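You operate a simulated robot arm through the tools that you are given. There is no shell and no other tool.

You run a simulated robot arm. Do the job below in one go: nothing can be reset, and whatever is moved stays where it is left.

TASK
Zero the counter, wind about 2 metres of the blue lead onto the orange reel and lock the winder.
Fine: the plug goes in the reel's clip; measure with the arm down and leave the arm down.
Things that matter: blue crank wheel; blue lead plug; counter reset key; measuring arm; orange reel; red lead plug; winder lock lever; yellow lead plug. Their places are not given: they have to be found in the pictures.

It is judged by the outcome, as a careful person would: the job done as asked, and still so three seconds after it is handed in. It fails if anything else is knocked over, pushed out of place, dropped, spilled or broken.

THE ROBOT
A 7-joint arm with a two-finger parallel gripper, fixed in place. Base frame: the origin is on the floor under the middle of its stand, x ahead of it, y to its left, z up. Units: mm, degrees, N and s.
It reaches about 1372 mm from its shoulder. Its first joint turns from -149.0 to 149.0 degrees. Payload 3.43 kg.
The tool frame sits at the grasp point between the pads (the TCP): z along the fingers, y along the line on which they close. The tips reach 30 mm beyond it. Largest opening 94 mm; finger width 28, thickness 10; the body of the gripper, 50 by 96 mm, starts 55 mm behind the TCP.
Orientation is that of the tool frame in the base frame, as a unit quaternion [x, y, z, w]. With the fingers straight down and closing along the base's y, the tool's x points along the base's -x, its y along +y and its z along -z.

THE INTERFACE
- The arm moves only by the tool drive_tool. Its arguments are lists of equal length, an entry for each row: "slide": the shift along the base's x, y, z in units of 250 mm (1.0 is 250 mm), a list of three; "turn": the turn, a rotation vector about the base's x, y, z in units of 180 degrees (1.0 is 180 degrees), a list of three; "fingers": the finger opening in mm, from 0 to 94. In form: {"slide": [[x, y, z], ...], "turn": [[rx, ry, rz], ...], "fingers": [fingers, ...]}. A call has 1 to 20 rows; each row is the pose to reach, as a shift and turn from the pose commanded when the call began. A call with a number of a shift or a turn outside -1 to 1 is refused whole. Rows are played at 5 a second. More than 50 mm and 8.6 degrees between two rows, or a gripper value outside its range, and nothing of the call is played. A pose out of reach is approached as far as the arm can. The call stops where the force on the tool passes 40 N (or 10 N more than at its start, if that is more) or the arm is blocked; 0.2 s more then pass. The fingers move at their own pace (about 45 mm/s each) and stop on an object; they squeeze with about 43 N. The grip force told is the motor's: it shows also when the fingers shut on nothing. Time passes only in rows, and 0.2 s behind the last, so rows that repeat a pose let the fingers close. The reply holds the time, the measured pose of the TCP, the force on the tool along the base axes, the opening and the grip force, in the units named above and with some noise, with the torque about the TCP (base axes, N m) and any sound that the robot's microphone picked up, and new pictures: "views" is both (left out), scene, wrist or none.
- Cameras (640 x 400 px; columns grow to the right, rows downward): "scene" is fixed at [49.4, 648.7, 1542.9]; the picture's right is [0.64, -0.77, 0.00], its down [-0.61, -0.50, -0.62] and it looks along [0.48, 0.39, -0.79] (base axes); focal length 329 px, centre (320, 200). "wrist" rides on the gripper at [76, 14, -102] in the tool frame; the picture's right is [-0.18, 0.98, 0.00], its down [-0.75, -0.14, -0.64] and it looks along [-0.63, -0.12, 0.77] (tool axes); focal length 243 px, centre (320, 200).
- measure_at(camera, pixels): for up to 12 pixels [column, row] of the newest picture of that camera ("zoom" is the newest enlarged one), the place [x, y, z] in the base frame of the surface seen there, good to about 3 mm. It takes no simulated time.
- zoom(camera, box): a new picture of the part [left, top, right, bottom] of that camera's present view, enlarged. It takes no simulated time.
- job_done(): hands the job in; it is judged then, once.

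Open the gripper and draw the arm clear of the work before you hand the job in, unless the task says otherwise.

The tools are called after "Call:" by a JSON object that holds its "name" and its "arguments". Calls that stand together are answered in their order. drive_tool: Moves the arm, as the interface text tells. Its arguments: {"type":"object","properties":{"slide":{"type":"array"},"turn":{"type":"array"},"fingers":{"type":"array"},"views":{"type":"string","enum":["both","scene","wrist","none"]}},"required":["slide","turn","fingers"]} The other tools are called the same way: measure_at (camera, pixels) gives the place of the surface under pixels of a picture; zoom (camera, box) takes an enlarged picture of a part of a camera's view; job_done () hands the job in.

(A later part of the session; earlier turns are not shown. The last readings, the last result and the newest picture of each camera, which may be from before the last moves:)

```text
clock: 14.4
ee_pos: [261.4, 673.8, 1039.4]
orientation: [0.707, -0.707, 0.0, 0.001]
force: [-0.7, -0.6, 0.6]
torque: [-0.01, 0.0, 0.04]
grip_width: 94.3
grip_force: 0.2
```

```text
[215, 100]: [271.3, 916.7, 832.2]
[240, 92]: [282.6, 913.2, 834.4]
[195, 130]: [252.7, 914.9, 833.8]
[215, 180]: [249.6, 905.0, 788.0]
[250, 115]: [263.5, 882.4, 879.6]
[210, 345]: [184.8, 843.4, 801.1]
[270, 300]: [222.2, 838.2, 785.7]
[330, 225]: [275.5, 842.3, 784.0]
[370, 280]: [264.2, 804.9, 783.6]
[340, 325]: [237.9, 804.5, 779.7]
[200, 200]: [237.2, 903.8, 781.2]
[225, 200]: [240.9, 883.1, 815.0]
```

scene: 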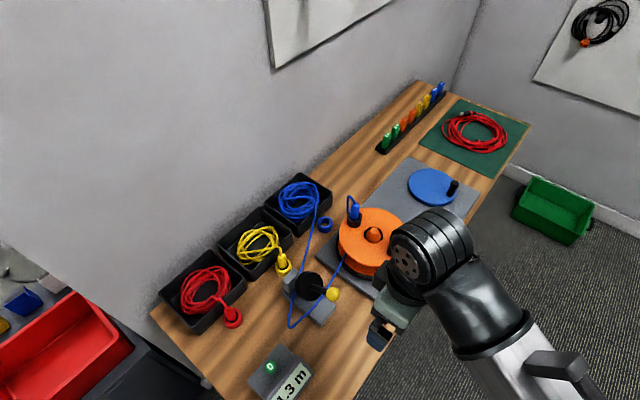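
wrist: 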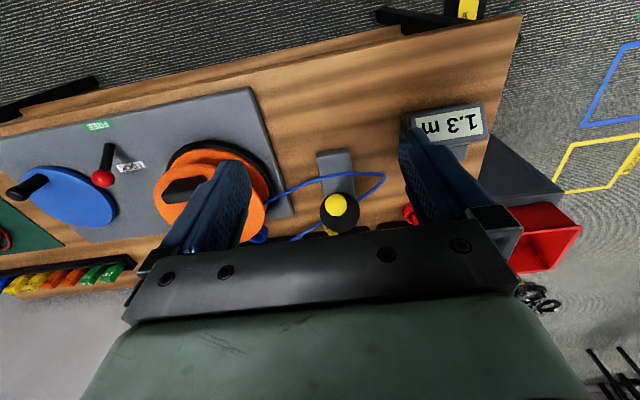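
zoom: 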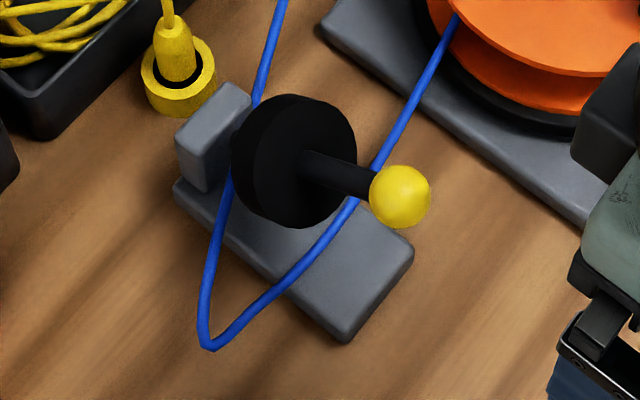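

The knob centre is about (266,791,915), rod slope 41°, pivot near (264,905,815), so down should bring the knob to about (264,753,815). I bring the open fingers (closing along x) over the knob and around it.

Call:
{"name": "drive_tool", "arguments": {"slide": [[0.006, 0.16, -0.06], [0.01, 0.32, -0.13], [0.014, 0.477, -0.2], [0.014, 0.477, -0.3], [0.014, 0.477, -0.4], [0.014, 0.477, -0.49]], "turn": [[0, 0, 0], [0, 0, 0], [0, 0, 0], [0, 0, 0], [0, 0, 0], [0, 0, 0]], "fingers": [70, 64, 64, 64, 64, 64]}}

Call:
{"name": "zoom", "arguments": {"camera": "wrist", "box": [220, 90, 420, 240]}}

```text
clock: 15.8
ee_pos: [266.5, 790.8, 915.7]
orientation: [-0.707, 0.708, 0.0, 0.0]
force: [0.7, 0.0, 0.2]
torque: [0.01, 0.02, 0.0]
grip_width: 64.0
grip_force: 0.0
```

scene: 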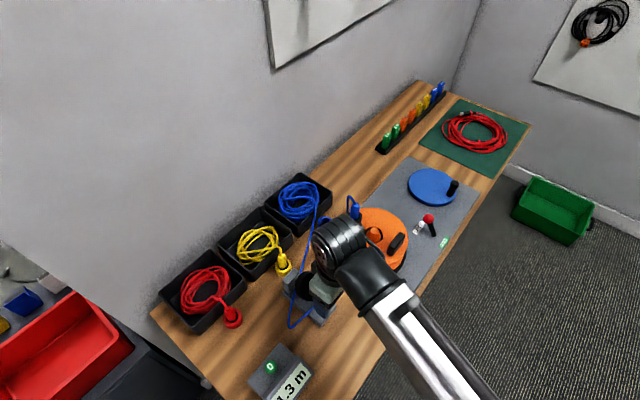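
wrist: 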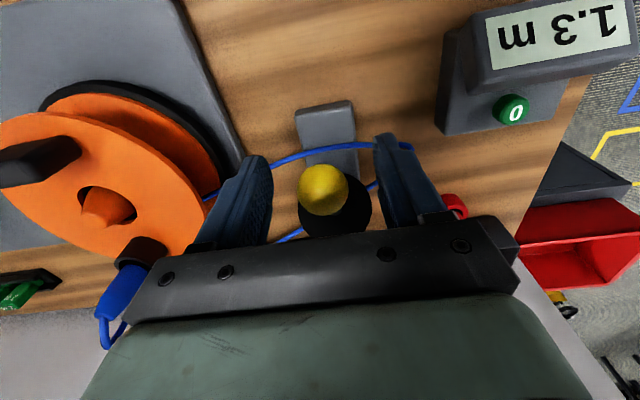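

```text
2.67 times, centred on (320, 165) of wrist
```

zoom: 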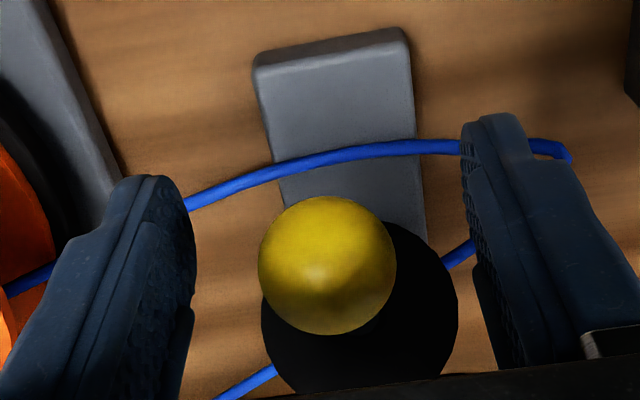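

The ball is right at the grasp point (322,188). I close the fingers on it.

Call:
{"name": "drive_tool", "arguments": {"slide": [[0, 0, 0], [0, 0, 0], [0, 0, 0], [0, 0, 0]], "turn": [[0, 0, 0], [0, 0, 0], [0, 0, 0], [0, 0, 0]], "fingers": [40, 20, 16, 16], "views": "wrist"}}

```text
clock: 16.8
ee_pos: [264.7, 792.1, 916.3]
orientation: [0.708, -0.706, -0.001, 0.001]
force: [-10.1, -0.1, -1.5]
torque: [-0.04, 0.03, 0.02]
grip_width: 26.9
grip_force: 43.9
```

wrist: 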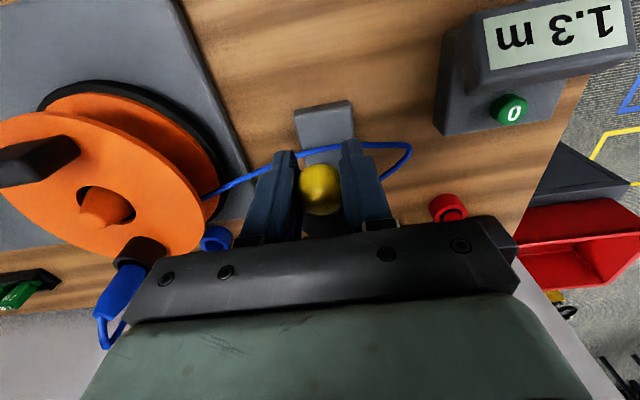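

The grip holds the ball at 26.9 mm with a 10 N side load, so I shift x by -1.5 mm and swing the arm down along its arc for the first third, checking forces.

Call:
{"name": "drive_tool", "arguments": {"slide": [[-0.006, 0, 0], [-0.006, -0.02, -0.027], [-0.006, -0.043, -0.055], [-0.006, -0.063, -0.087], [-0.006, -0.082, -0.118]], "turn": [[0, 0, 0], [0, 0, 0], [0, 0, 0], [0, 0, 0], [0, 0, 0]], "fingers": [16, 16, 16, 16, 16], "views": "both"}}

```text
clock: 18.0
ee_pos: [264.1, 771.5, 885.5]
orientation: [-0.707, 0.707, 0.001, 0.002]
force: [4.7, 22.3, -3.4]
torque: [0.98, 0.01, -0.03]
grip_width: 27.1
grip_force: 45.3
```

scene: 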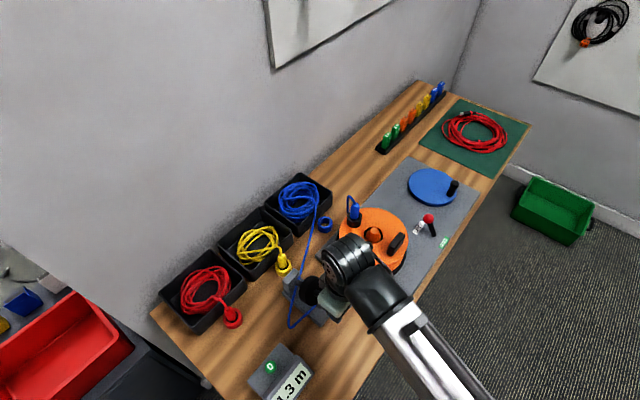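
wrist: 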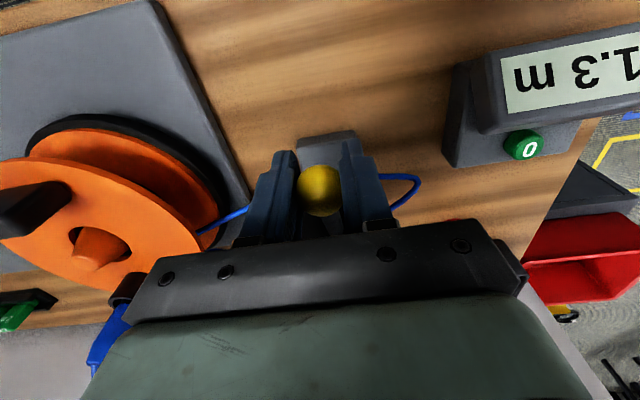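

There is a 22 N pull toward the pivot, so the real arc lies about 2 mm inside; the pivot is likely near z 828. I correct y by +2 mm and go on along the adjusted arc.

Call:
{"name": "drive_tool", "arguments": {"slide": [[0, 0.008, 0], [0, -0.0036, -0.0376], [0, -0.016, -0.076], [0, -0.0256, -0.115]], "turn": [[0, 0, 0], [0, 0, 0], [0, 0, 0], [0, 0, 0]], "fingers": [16, 16, 16, 16], "views": "wrist"}}

```text
clock: 19.0
ee_pos: [265.4, 762.7, 857.7]
orientation: [-0.707, 0.708, -0.001, 0.0]
force: [14.2, -8.5, 9.2]
torque: [1.07, -0.04, -0.13]
grip_width: 27.1
grip_force: 44.8
```

wrist: 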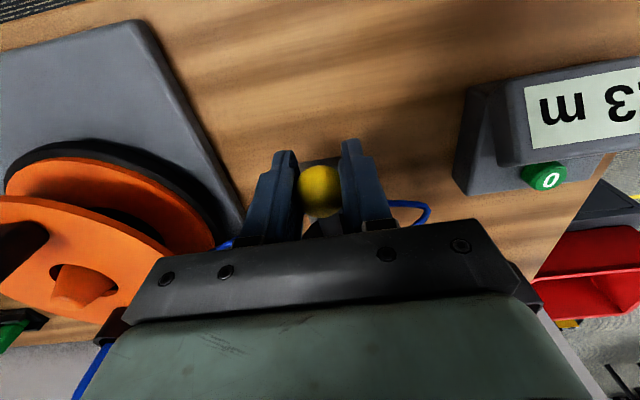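

Forces are modest (x +14, z +9 N). I add 1 mm in x and continue down about 30 mm along the arc.

Call:
{"name": "drive_tool", "arguments": {"slide": [[0.004, -0.0104, -0.04], [0.004, -0.0152, -0.08], [0.004, -0.018, -0.12]], "turn": [[0, 0, 0], [0, 0, 0], [0, 0, 0]], "fingers": [16, 16, 16], "views": "both"}}

```text
clock: 19.8
ee_pos: [265.4, 759.8, 827.4]
orientation: [-0.707, 0.708, 0.0, -0.001]
force: [8.8, -10.6, 8.8]
torque: [1.18, 0.09, 0.01]
grip_width: 27.0
grip_force: 45.0
```

scene: 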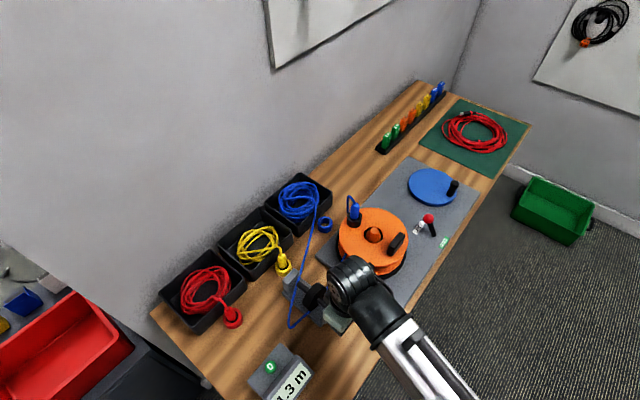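
wrist: 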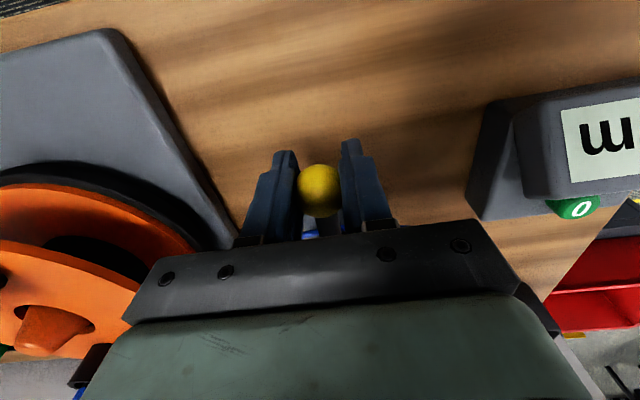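

Still moving freely (z force 9 N). I go further down in small steps until it meets a stop.

Call:
{"name": "drive_tool", "arguments": {"slide": [[0.003, -0.005, -0.025], [0.003, -0.006, -0.045], [0.003, -0.006, -0.06]], "turn": [[0, 0, 0], [0, 0, 0], [0, 0, 0]], "fingers": [16, 16, 16], "views": "both"}}

Call:
{"name": "zoom", "arguments": {"camera": "scene", "box": [270, 250, 390, 350]}}

```text
clock: 20.6
ee_pos: [263.7, 759.4, 814.5]
orientation: [-0.707, 0.707, 0.001, 0.002]
force: [0.7, 8.8, 37.5]
torque: [-0.02, 0.01, -0.01]
grip_width: 27.3
grip_force: 45.3
```

scene: 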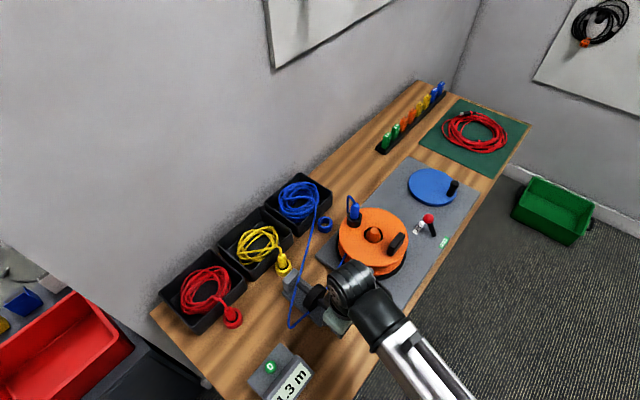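
wrist: 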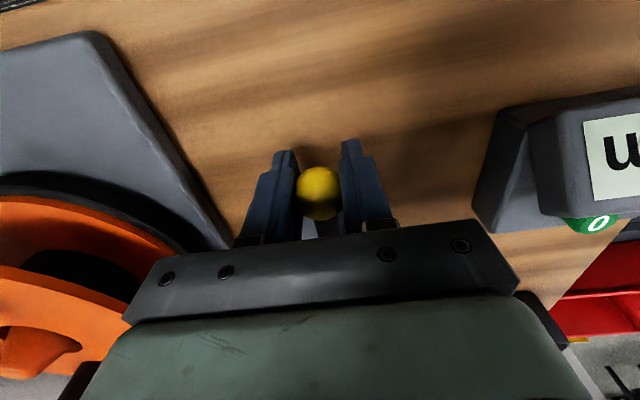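

```text
4.00 times, centred on (330, 300) of scene
```

zoom: 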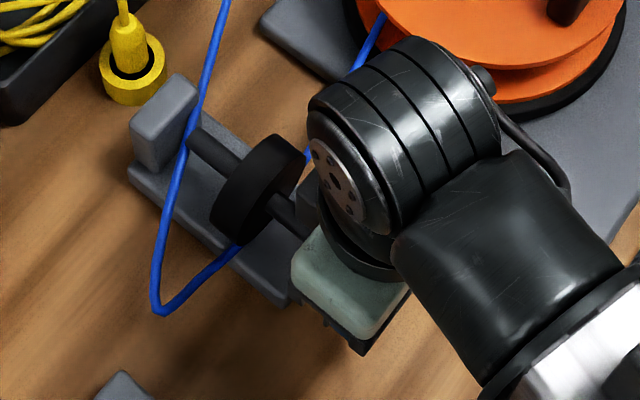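

The stop is reached at z≈815 (37 N) and the roller sits on the lead. I open the fingers and lift straight up to check that the arm stays down.

Call:
{"name": "drive_tool", "arguments": {"slide": [[0, 0, 0.004], [0, 0, 0.006], [0, 0, 0.04], [0, 0, 0.14], [0, 0, 0.3], [0, 0, 0.46], [0, -0.1, 0.6], [0, -0.25, 0.7]], "turn": [[0, 0, 0], [0, 0, 0], [0, 0, 0], [0, 0, 0], [0, 0, 0], [0, 0, 0], [0, 0, 0], [0, 0, 0]], "fingers": [45, 64, 64, 64, 64, 64, 64, 64]}}

Call:
{"name": "zoom", "arguments": {"camera": "scene", "box": [250, 250, 390, 350]}}

```text
clock: 22.4
ee_pos: [267.1, 693.8, 987.4]
orientation: [-0.707, 0.707, 0.001, 0.0]
force: [0.7, 0.6, -0.4]
torque: [-0.04, 0.0, -0.04]
grip_width: 64.0
grip_force: 0.0
```

scene: 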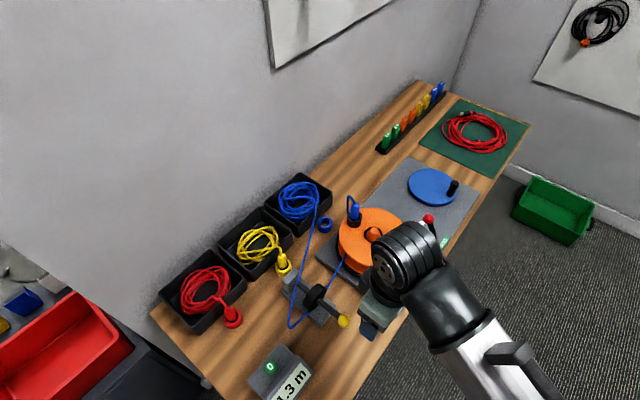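
wrist: 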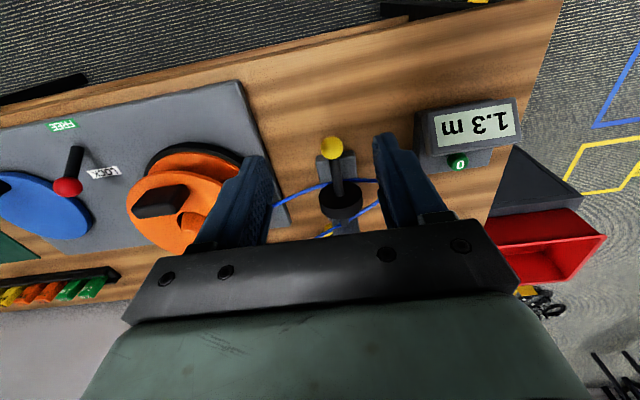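

```text
4.00 times, centred on (320, 300) of scene
```

zoom: 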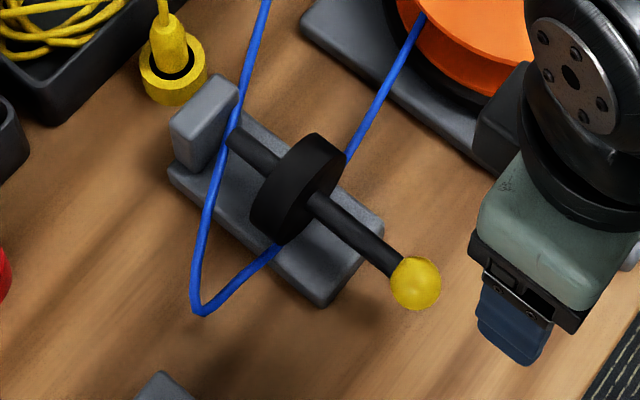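

The arm stays down with the roller on the lead. Now I look closely at the counter and its key near wrist (459,161).

Call:
{"name": "zoom", "arguments": {"camera": "wrist", "box": [400, 80, 540, 190]}}

Call:
{"name": "zoom", "arguments": {"camera": "scene", "box": [230, 330, 330, 400]}}

Call:
{"name": "measure_at", "arguments": {"camera": "zoom", "pixels": [[256, 238], [240, 240], [272, 232], [256, 215], [256, 255], [300, 230], [330, 180], [280, 290], [230, 330], [370, 230], [290, 130], [320, 300]]}}

```text
3.64 times, centred on (470, 135) of wrist
```

zoom: 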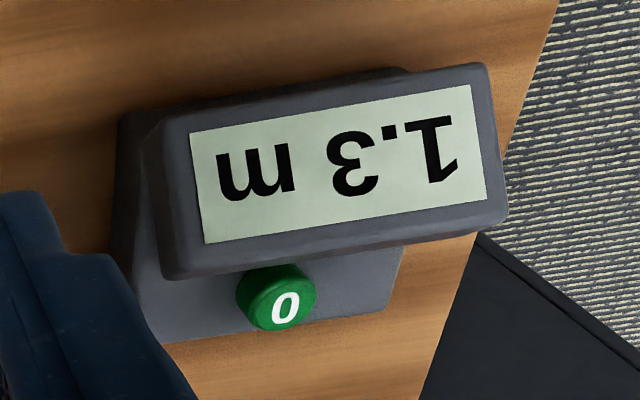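

```text
5.71 times, centred on (280, 365) of scene
```

zoom: 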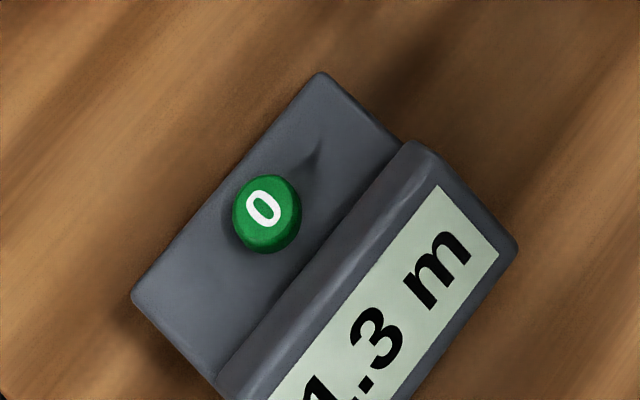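

```text
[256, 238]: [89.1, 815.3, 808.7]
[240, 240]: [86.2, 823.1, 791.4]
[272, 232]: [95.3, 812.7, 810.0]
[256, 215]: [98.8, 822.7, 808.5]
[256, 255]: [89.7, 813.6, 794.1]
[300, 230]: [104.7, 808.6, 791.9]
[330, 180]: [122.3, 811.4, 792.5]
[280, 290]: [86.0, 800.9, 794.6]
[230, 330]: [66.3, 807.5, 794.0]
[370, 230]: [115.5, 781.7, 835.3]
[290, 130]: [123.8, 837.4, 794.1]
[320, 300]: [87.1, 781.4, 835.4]
```

I measure the key's centre and the neighbouring edge of the display housing.

Call:
{"name": "measure_at", "arguments": {"camera": "zoom", "pixels": [[266, 206], [236, 210], [298, 205], [266, 182], [266, 232], [320, 245], [345, 215], [375, 180], [310, 260], [335, 250], [360, 215], [400, 150]]}}

```text
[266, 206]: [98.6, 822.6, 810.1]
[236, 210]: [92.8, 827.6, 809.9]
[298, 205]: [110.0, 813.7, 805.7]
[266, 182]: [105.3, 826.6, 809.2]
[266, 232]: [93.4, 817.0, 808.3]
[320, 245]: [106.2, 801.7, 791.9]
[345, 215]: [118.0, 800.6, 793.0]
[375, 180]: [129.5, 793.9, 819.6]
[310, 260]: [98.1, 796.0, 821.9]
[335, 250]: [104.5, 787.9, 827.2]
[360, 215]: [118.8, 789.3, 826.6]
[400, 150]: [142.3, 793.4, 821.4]
```

Key centre ≈ (99.5,821.5,810), housing face at y≈796, so the closed tips have clearance. I close the fingers and go above the key to z≈860.

Call:
{"name": "drive_tool", "arguments": {"slide": [[-0.1326, 0.1018, 0], [-0.2652, 0.2036, 0], [-0.3978, 0.3054, 0], [-0.5304, 0.4072, 0], [-0.663, 0.508, 0], [-0.663, 0.508, -0.18], [-0.663, 0.508, -0.36], [-0.663, 0.508, -0.5]], "turn": [[0, 0, 0], [0, 0, 0], [0, 0, 0], [0, 0, 0], [0, 0, 0], [0, 0, 0], [0, 0, 0], [0, 0, 0]], "fingers": [50, 30, 10, 0, 0, 0, 0, 0]}}

Call:
{"name": "zoom", "arguments": {"camera": "wrist", "box": [220, 60, 420, 240]}}

```text
clock: 24.2
ee_pos: [103.0, 823.4, 860.9]
orientation: [-0.707, 0.707, 0.0, 0.0]
force: [0.2, 0.3, 0.1]
torque: [0.05, 0.0, -0.01]
grip_width: 0.0
grip_force: 33.4
```

scene: 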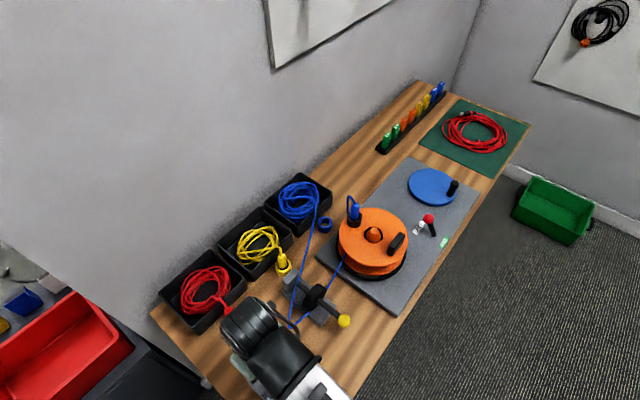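
wrist: 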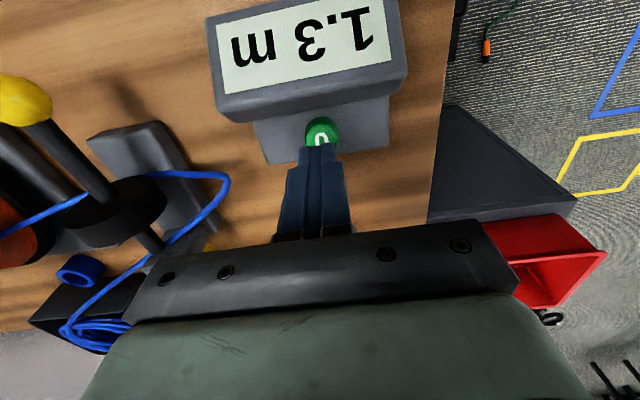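

```text
2.22 times, centred on (320, 150) of wrist
```

zoom: 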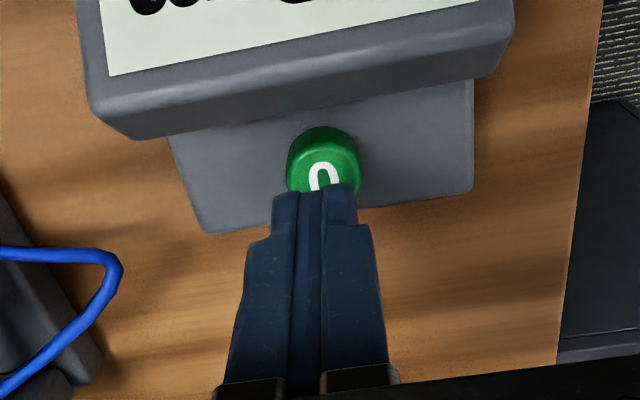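

The closed tips are above the green key at (320,150). I press down gently in small steps and watch force and sound.

Call:
{"name": "drive_tool", "arguments": {"slide": [[0, 0, -0.06], [0, 0, -0.08], [0, 0, -0.092], [0, 0, -0.1], [0, 0, -0.108]], "turn": [[0, 0, 0], [0, 0, 0], [0, 0, 0], [0, 0, 0], [0, 0, 0]], "fingers": [0, 0, 0, 0, 0], "views": "wrist"}}

```text
clock: 25.4
ee_pos: [99.5, 823.8, 833.4]
orientation: [-0.707, 0.707, 0.0, 0.0]
force: [0.8, 0.6, 1.8]
torque: [0.0, 0.0, 0.0]
grip_width: 0.1
grip_force: 33.3
heard: click
```

wrist: 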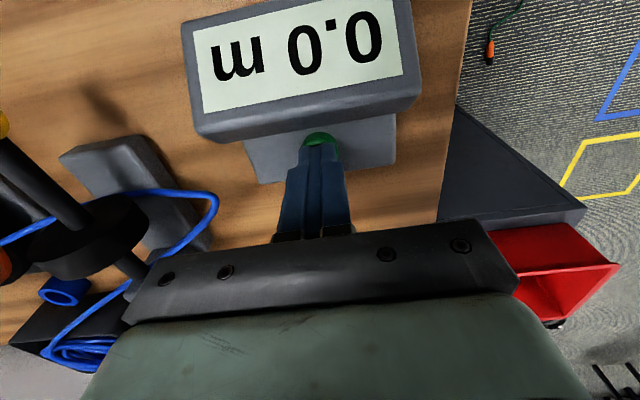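

A click was heard and the display now reads 0.0 m. I lift off the key and travel high toward the lock lever.

Call:
{"name": "drive_tool", "arguments": {"slide": [[0, 0, 0.1], [0, 0, 0.28], [0, -0.02, 0.46], [0.06, -0.06, 0.62], [0.2, -0.1, 0.74], [0.36, -0.12, 0.84], [0.54, -0.14, 0.88], [0.72, -0.16, 0.88], [0.9, -0.18, 0.88], [1.0, -0.18, 0.88]], "turn": [[0, 0, 0], [0, 0, 0], [0, 0, 0], [0, 0, 0], [0, 0, 0], [0, 0, 0], [0, 0, 0], [0, 0, 0], [0, 0, 0], [0, 0, 0]], "fingers": [0, 0, 0, 0, 0, 0, 0, 0, 0, 0]}}

```text
clock: 27.6
ee_pos: [348.3, 777.6, 1055.7]
orientation: [0.708, -0.706, 0.0, 0.0]
force: [0.1, -0.3, -0.7]
torque: [0.01, 0.02, 0.01]
grip_width: 0.1
grip_force: 33.1
```

scene: 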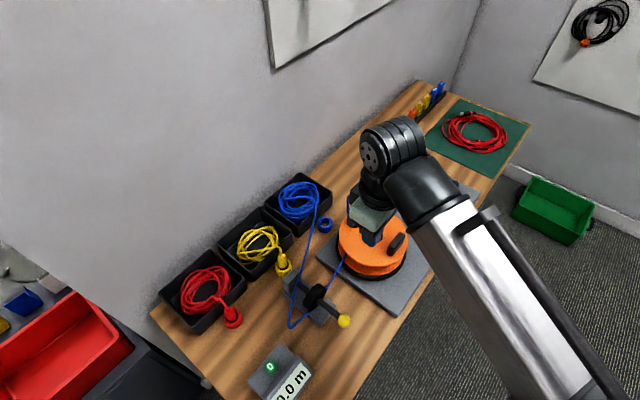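
wrist: 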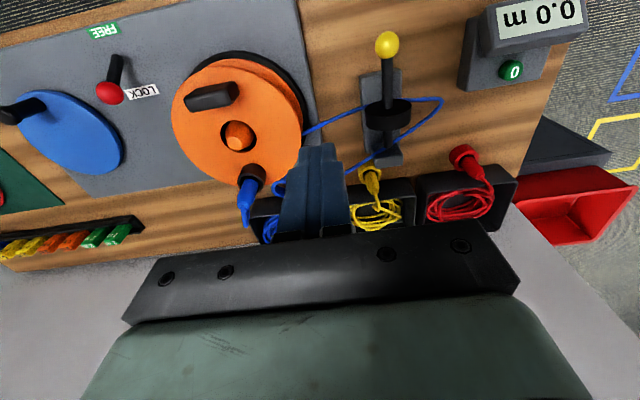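

The counter still reads 0.0 m. I travel further in x toward the lever, staying high.

Call:
{"name": "drive_tool", "arguments": {"slide": [[0.16, 0.01, -0.02], [0.32, 0.01, -0.04], [0.5, 0.01, -0.06], [0.68, 0, -0.08], [0.86, -0.01, -0.1], [0.98, -0.02, -0.12]], "turn": [[0, 0, 0], [0, 0, 0], [0, 0, 0], [0, 0, 0], [0, 0, 0], [0, 0, 0]], "fingers": [0, 0, 0, 0, 0, 0]}}

Call:
{"name": "zoom", "arguments": {"camera": "wrist", "box": [200, 0, 440, 180]}}

Call:
{"name": "zoom", "arguments": {"camera": "scene", "box": [240, 340, 340, 400]}}

```text
clock: 29.0
ee_pos: [594.5, 771.6, 1025.1]
orientation: [-0.707, 0.707, 0.0, 0.0]
force: [-0.7, 0.0, 0.5]
torque: [0.05, -0.04, 0.02]
grip_width: 0.1
grip_force: 33.3
```

scene: 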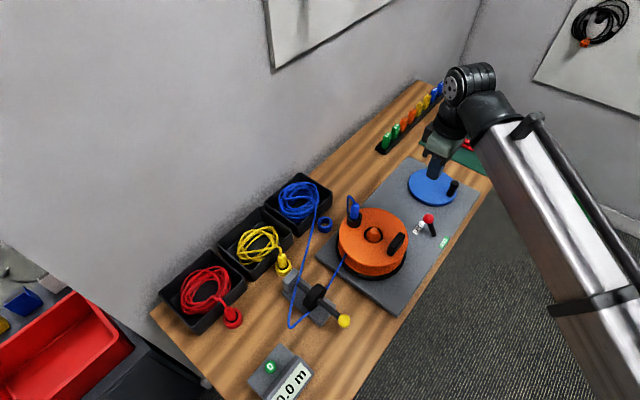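
wrist: 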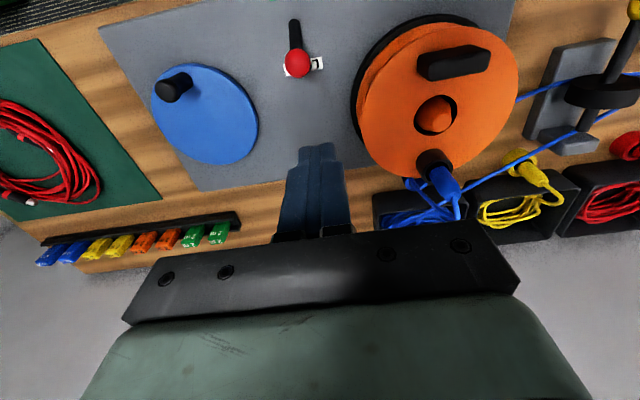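

```text
2.22 times, centred on (320, 90) of wrist
```

zoom: 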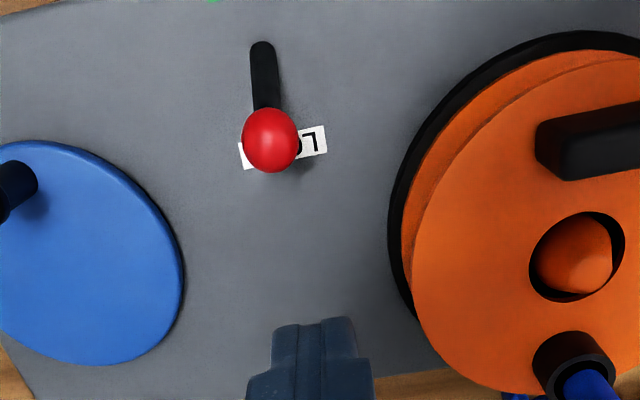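

```text
6.40 times, centred on (290, 370) of scene
```

zoom: 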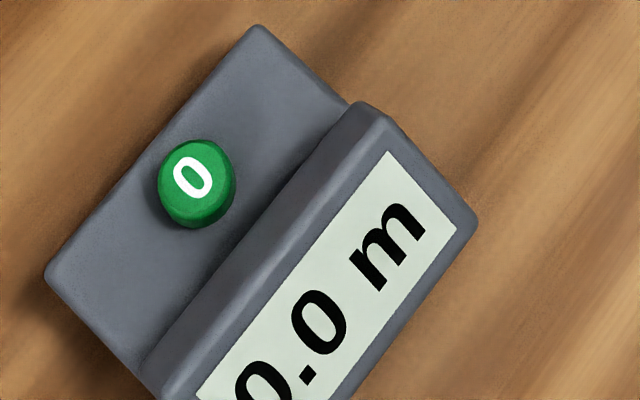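

The counter is readable from the scene camera. I measure the lever's red ball, rod and foot, and also the blue wheel and its handle.

Call:
{"name": "measure_at", "arguments": {"camera": "scene", "pixels": [[429, 218], [424, 218], [434, 218], [429, 213.5], [429, 223], [431, 226], [433, 231], [434, 235], [432, 236], [436, 234], [444, 243], [418, 231]]}}

Call:
{"name": "measure_at", "arguments": {"camera": "wrist", "pixels": [[296, 62], [286, 62], [308, 62], [296, 52], [296, 72], [295, 40], [295, 30], [294, 21], [172, 92], [185, 80], [160, 95], [180, 88]]}}

Call:
{"name": "measure_at", "arguments": {"camera": "wrist", "pixels": [[155, 118], [164, 143], [185, 160], [215, 165], [245, 154], [257, 132], [252, 105], [235, 82], [205, 66], [185, 66], [210, 115], [195, 78]]}}

```text
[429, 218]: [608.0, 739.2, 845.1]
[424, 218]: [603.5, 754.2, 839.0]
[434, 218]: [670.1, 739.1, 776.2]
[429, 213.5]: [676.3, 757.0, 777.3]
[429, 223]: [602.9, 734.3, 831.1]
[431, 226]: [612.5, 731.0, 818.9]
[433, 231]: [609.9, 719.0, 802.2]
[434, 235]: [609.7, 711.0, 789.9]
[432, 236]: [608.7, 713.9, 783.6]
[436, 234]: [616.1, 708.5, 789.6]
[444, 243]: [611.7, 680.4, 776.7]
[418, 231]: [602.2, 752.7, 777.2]
```

```text
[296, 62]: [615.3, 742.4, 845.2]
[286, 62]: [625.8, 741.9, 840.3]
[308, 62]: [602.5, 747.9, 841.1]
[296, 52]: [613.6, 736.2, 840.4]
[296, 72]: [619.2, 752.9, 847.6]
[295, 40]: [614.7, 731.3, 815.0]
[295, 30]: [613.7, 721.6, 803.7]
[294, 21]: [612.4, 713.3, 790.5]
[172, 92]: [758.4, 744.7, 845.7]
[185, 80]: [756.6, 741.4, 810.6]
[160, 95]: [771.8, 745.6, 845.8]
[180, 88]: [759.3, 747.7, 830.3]
```

```text
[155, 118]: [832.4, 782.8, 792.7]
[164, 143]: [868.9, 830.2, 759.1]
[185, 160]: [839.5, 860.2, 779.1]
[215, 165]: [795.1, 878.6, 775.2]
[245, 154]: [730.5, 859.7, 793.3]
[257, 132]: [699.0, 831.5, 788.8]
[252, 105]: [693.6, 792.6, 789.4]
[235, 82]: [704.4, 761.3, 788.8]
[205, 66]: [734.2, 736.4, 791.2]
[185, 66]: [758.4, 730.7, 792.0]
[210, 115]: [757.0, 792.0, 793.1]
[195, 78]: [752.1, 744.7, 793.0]
```

The lever ball is at about (614.5,746,834), leaning 35° toward LOCK with its foot near y 708. I lower the closed fingers behind it (+y side) to push it to FREE.

Call:
{"name": "drive_tool", "arguments": {"slide": [[0.08, 0.062, -0.06], [0.08, 0.062, -0.24], [0.08, 0.062, -0.42], [0.08, 0.062, -0.58], [0.08, 0.062, -0.69]], "turn": [[0, 0, 0], [0, 0, 0], [0, 0, 0], [0, 0, 0], [0, 0, 0]], "fingers": [0, 0, 0, 0, 0]}}

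Call:
{"name": "zoom", "arguments": {"camera": "wrist", "box": [220, 60, 420, 240]}}

```text
clock: 30.2
ee_pos: [614.2, 787.6, 852.9]
orientation: [-0.707, 0.707, 0.0, 0.0]
force: [-1.0, 0.2, 1.2]
torque: [0.04, -0.01, -0.02]
grip_width: 0.0
grip_force: 32.7
```

scene: 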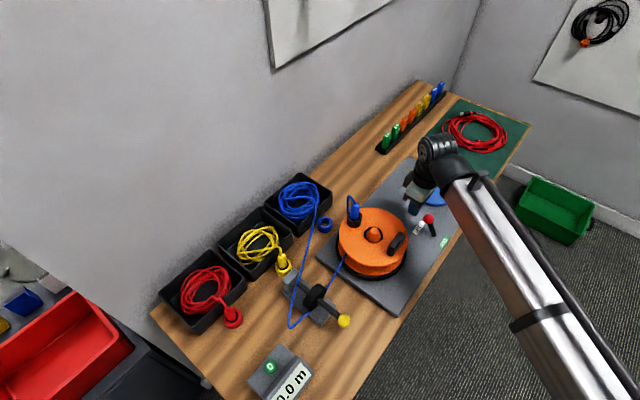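
wrist: 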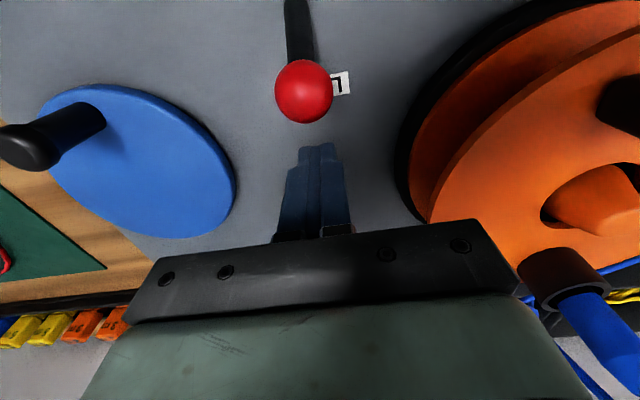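

```text
2.22 times, centred on (320, 150) of wrist
```

zoom: 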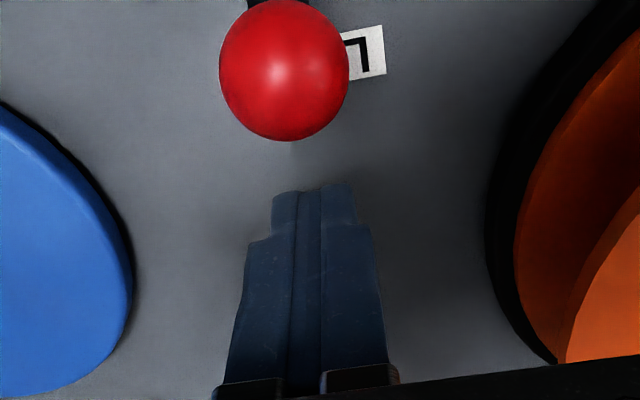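

The finger block is directly behind the ball in x. I push toward -y in 8 mm steps until the lever reaches FREE.

Call:
{"name": "drive_tool", "arguments": {"slide": [[0, -0.05, 0], [0, -0.085, 0], [0, -0.12, 0], [0, -0.155, 0], [0, -0.19, 0], [0, -0.225, 0], [0, -0.26, 0], [0, -0.295, 0], [0, -0.32, 0], [0, -0.34, 0], [0, -0.36, 0]], "turn": [[0, 0, 0], [0, 0, 0], [0, 0, 0], [0, 0, 0], [0, 0, 0], [0, 0, 0], [0, 0, 0], [0, 0, 0], [0, 0, 0], [0, 0, 0], [0, 0, 0]], "fingers": [0, 0, 0, 0, 0, 0, 0, 0, 0, 0, 0]}}

Call:
{"name": "zoom", "arguments": {"camera": "wrist", "box": [220, 60, 420, 240]}}

Call:
{"name": "zoom", "arguments": {"camera": "scene", "box": [390, 180, 480, 260]}}

```text
clock: 32.5
ee_pos: [614.8, 711.7, 853.9]
orientation: [0.709, -0.705, -0.006, -0.006]
force: [-0.6, 11.4, -0.6]
torque: [0.22, -0.06, 0.0]
grip_width: 0.0
grip_force: 33.4
stopped in row 11: the force on the tool passed its limit at 46 N (the readings are from after the stop); the commanded pose is now the measured one
```

scene: 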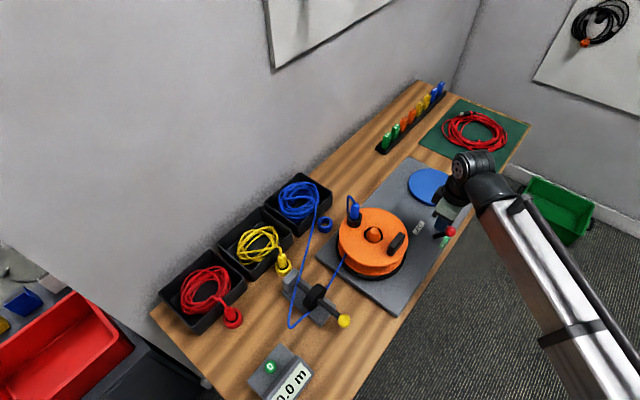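
wrist: 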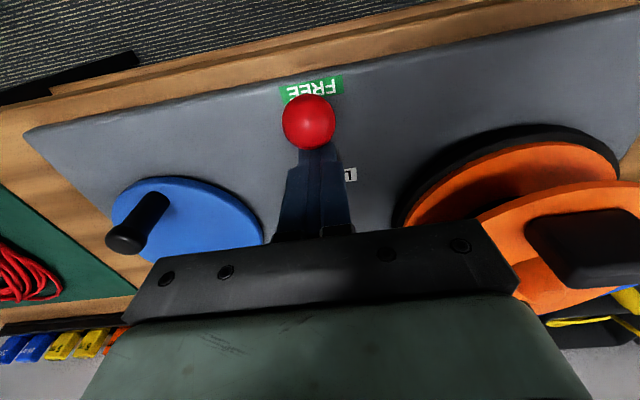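

```text
2.22 times, centred on (320, 150) of wrist
```

zoom: 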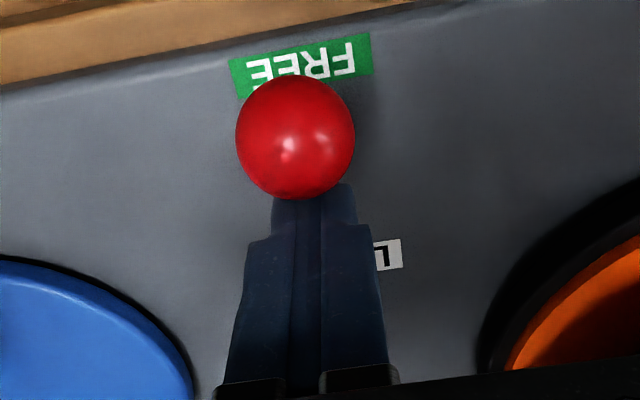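

```text
5.00 times, centred on (435, 220) of scene
```

zoom: 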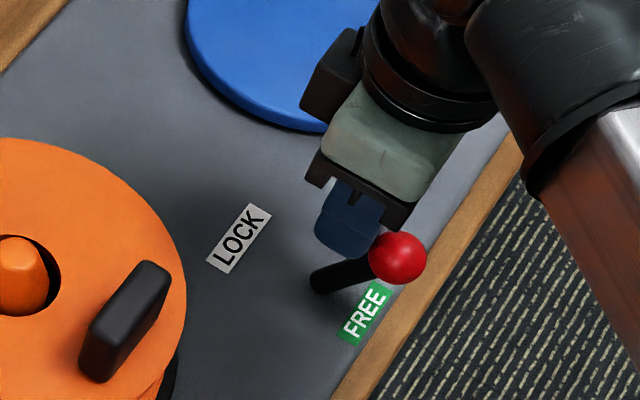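

The lever leans on FREE and met its stop. I back off, lift, level the small tilt and move above the wheel's handle at about (761,747).

Call:
{"name": "drive_tool", "arguments": {"slide": [[0, 0.05, 0], [0, 0.06, 0.15], [0, 0.06, 0.3], [0, 0.06, 0.45], [0.15, 0.1, 0.45], [0.3, 0.12, 0.45], [0.45, 0.14, 0.43], [0.585, 0.141, 0.42]], "turn": [[-0.002, 0, 0], [-0.0054, 0, -0.0018], [-0.0054, 0, -0.0018], [-0.0054, 0, -0.0018], [-0.0054, 0, -0.0018], [-0.0054, 0, -0.0018], [-0.0054, 0, -0.0018], [-0.0054, 0, -0.0018]], "fingers": [0, 0, 0, 0, 20, 40, 60, 60]}}

Call:
{"name": "zoom", "arguments": {"camera": "wrist", "box": [200, 40, 440, 240]}}

Call:
{"name": "zoom", "arguments": {"camera": "scene", "box": [390, 160, 490, 260]}}

```text
clock: 34.3
ee_pos: [760.8, 744.6, 957.6]
orientation: [-0.706, 0.708, -0.002, -0.001]
force: [0.0, -0.4, 0.2]
torque: [-0.02, -0.02, -0.04]
grip_width: 60.0
grip_force: 0.1
```

scene: 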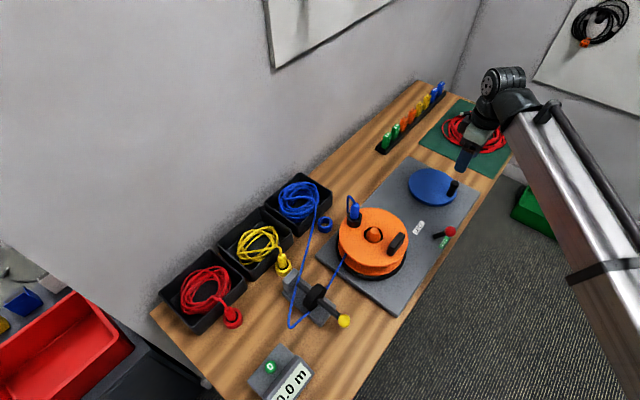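
wrist: 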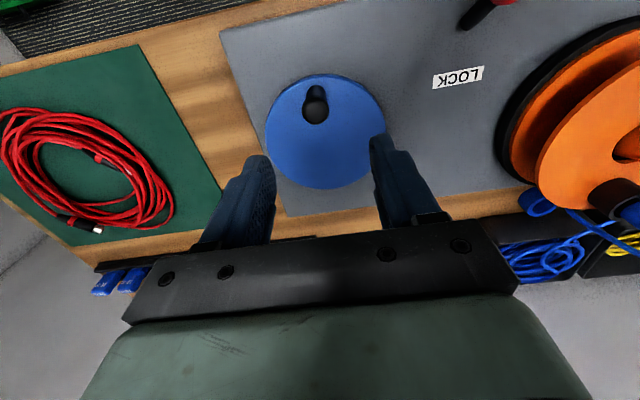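

```text
2.00 times, centred on (320, 140) of wrist
```

zoom: 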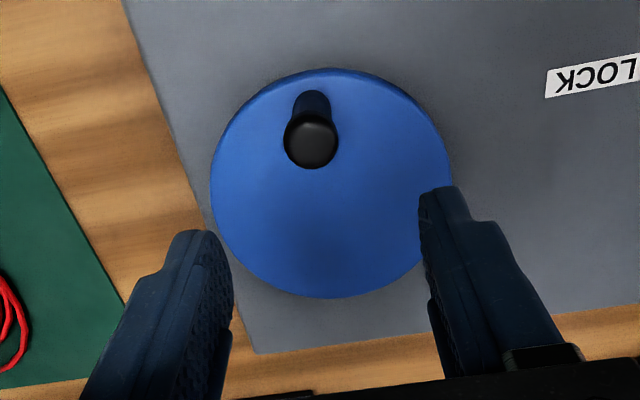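

```text
4.00 times, centred on (440, 210) of scene
```

zoom: 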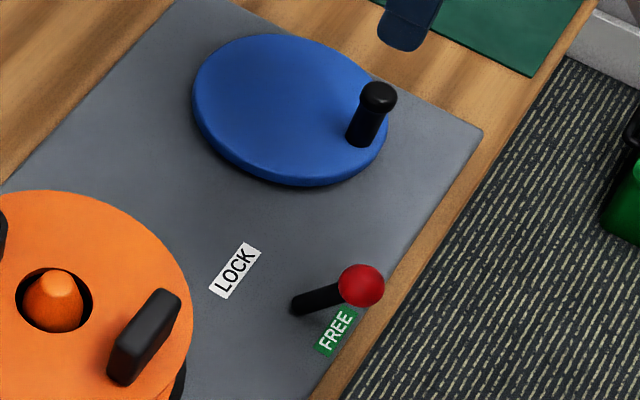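

The handle is at wrist (316,108). I measure the handle head, stem and wheel rim for the exact circle.

Call:
{"name": "measure_at", "arguments": {"camera": "wrist", "pixels": [[316, 108], [306, 110], [325, 110], [316, 99], [316, 119], [312, 92], [320, 92], [316, 88], [267, 130], [374, 100], [320, 75], [330, 187]]}}

Call:
{"name": "measure_at", "arguments": {"camera": "wrist", "pixels": [[280, 95], [295, 82], [345, 78], [362, 86], [383, 122], [270, 150], [285, 172], [305, 184], [355, 180], [372, 165], [328, 130], [345, 150]]}}

Call:
{"name": "measure_at", "arguments": {"camera": "scene", "pixels": [[409, 187], [412, 197], [420, 203], [440, 205], [452, 202], [485, 197], [413, 177], [425, 170], [440, 169], [453, 184], [458, 183], [449, 183]]}}

```text
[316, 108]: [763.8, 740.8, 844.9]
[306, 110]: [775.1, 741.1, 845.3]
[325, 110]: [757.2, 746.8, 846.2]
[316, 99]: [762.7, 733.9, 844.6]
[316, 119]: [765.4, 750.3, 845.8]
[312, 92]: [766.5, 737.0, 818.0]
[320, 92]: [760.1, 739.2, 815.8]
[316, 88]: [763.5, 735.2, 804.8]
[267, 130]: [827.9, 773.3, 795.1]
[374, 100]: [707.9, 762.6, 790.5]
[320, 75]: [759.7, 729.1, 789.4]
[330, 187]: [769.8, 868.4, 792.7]
```

```text
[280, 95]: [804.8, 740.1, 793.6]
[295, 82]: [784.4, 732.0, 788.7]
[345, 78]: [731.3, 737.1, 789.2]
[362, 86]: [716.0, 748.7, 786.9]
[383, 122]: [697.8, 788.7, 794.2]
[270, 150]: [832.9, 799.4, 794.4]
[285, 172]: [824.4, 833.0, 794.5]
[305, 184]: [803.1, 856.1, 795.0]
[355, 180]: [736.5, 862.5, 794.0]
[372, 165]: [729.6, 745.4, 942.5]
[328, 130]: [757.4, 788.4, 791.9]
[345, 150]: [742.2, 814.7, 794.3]
```

```text
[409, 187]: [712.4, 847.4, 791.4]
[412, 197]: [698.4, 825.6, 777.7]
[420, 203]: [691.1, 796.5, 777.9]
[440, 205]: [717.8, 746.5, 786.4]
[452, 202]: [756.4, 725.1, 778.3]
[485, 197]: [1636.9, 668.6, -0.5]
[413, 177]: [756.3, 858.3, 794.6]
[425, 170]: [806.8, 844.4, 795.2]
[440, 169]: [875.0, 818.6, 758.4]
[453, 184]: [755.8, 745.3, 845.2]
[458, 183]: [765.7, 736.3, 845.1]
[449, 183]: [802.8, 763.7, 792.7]
```

Wheel centre ≈ (764,799), radius 70; the handle is at about (763.5,742.5), crank radius ≈ 56. I descend with open fingers around the handle, then close.

Call:
{"name": "drive_tool", "arguments": {"slide": [[0.014, -0.0096, -0.15], [0.014, -0.0096, -0.3], [0.014, -0.0096, -0.43], [0.014, -0.0096, -0.505]], "turn": [[0, 0, 0], [0, 0, 0], [0, 0, 0], [0, 0, 0]], "fingers": [60, 60, 60, 60], "views": "wrist"}}

Call:
{"name": "zoom", "arguments": {"camera": "wrist", "box": [220, 100, 420, 240]}}

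```text
clock: 35.3
ee_pos: [764.6, 741.0, 832.6]
orientation: [-0.706, 0.708, -0.002, -0.001]
force: [0.7, -0.3, 0.2]
torque: [0.0, 0.0, -0.04]
grip_width: 59.9
grip_force: 0.0
```

wrist: 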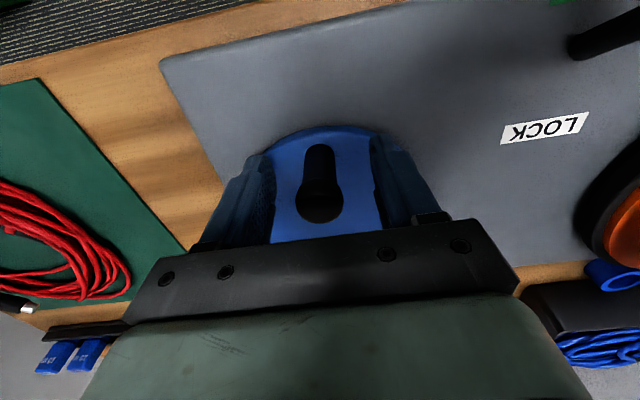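

```text
2.86 times, centred on (320, 170) of wrist
```

zoom: 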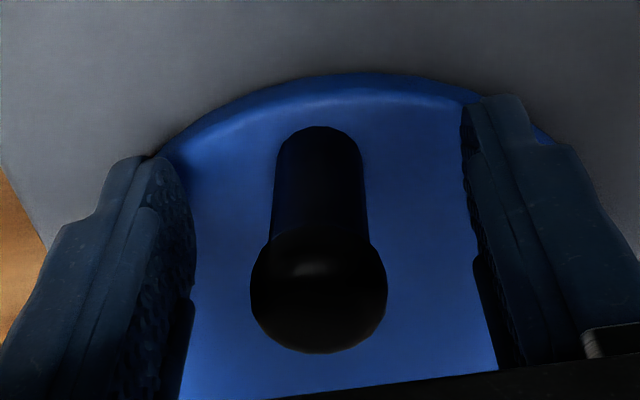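

The handle head sits exactly between the fingers. I close on it.

Call:
{"name": "drive_tool", "arguments": {"slide": [[0, 0, 0], [0, 0, 0], [0, 0, 0], [0, 0, 0]], "turn": [[0, 0, 0], [0, 0, 0], [0, 0, 0], [0, 0, 0]], "fingers": [40, 20, 10, 10], "views": "both"}}

```text
clock: 36.3
ee_pos: [764.9, 741.7, 832.1]
orientation: [-0.707, 0.708, -0.002, 0.001]
force: [8.5, 4.3, -0.2]
torque: [0.01, -0.04, -0.07]
grip_width: 24.9
grip_force: 45.2
```

scene: 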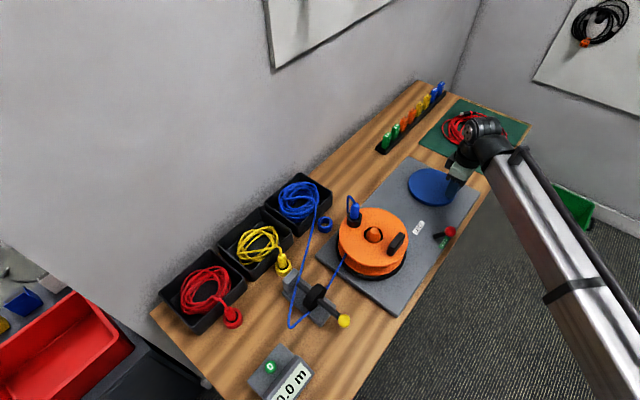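
wrist: 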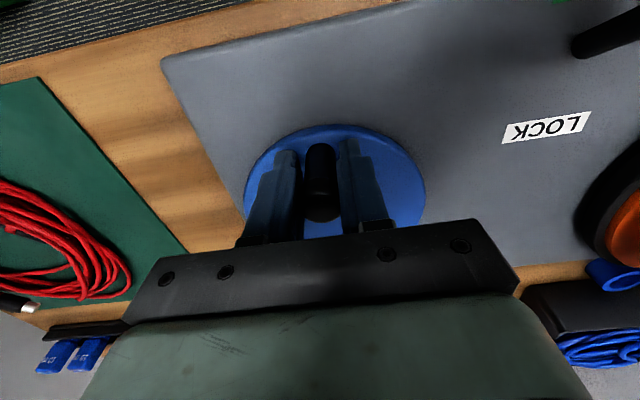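

Gripped at 24.9 mm. I test a 30° clockwise arc (toward -x) and watch the counter, reel and forces.

Call:
{"name": "drive_tool", "arguments": {"slide": [[-0.039, 0.0034, 0], [-0.0766, 0.0135, 0], [-0.112, 0.03, 0]], "turn": [[0, 0, 0], [0, 0, 0], [0, 0, 0]], "fingers": [10, 10, 10], "views": "both"}}

Call:
{"name": "zoom", "arguments": {"camera": "scene", "box": [240, 190, 440, 400]}}

```text
clock: 36.7
ee_pos: [765.2, 740.8, 832.5]
orientation: [-0.705, 0.709, -0.005, 0.004]
force: [6.0, -0.2, -9.0]
torque: [0.21, -0.06, 0.02]
grip_width: 25.0
grip_force: 44.6
stopped in row 2: the force on the tool passed its limit at 48 N (the readings are from after the stop); the commanded pose is now the measured one
```

scene: 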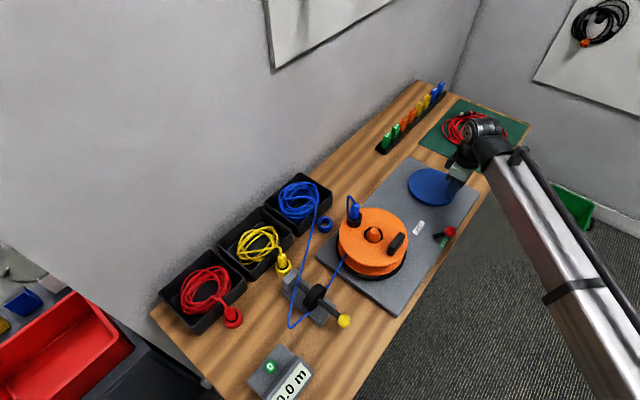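
wrist: 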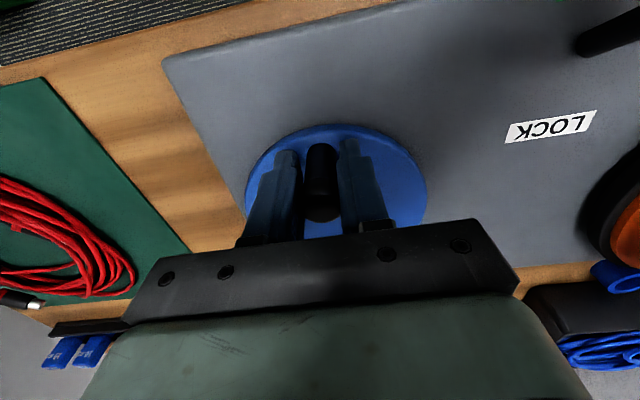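

```text
1.90 times, centred on (340, 295) of scene
```

zoom: 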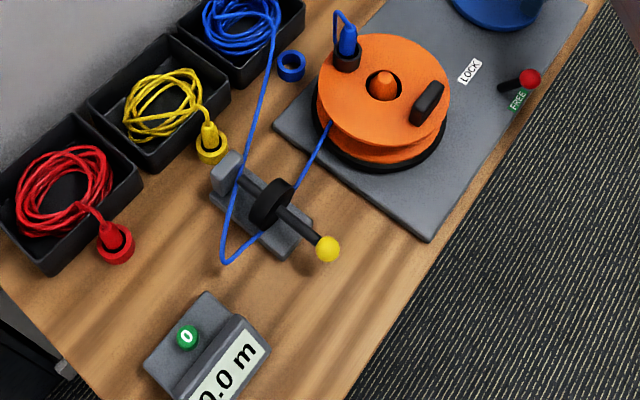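

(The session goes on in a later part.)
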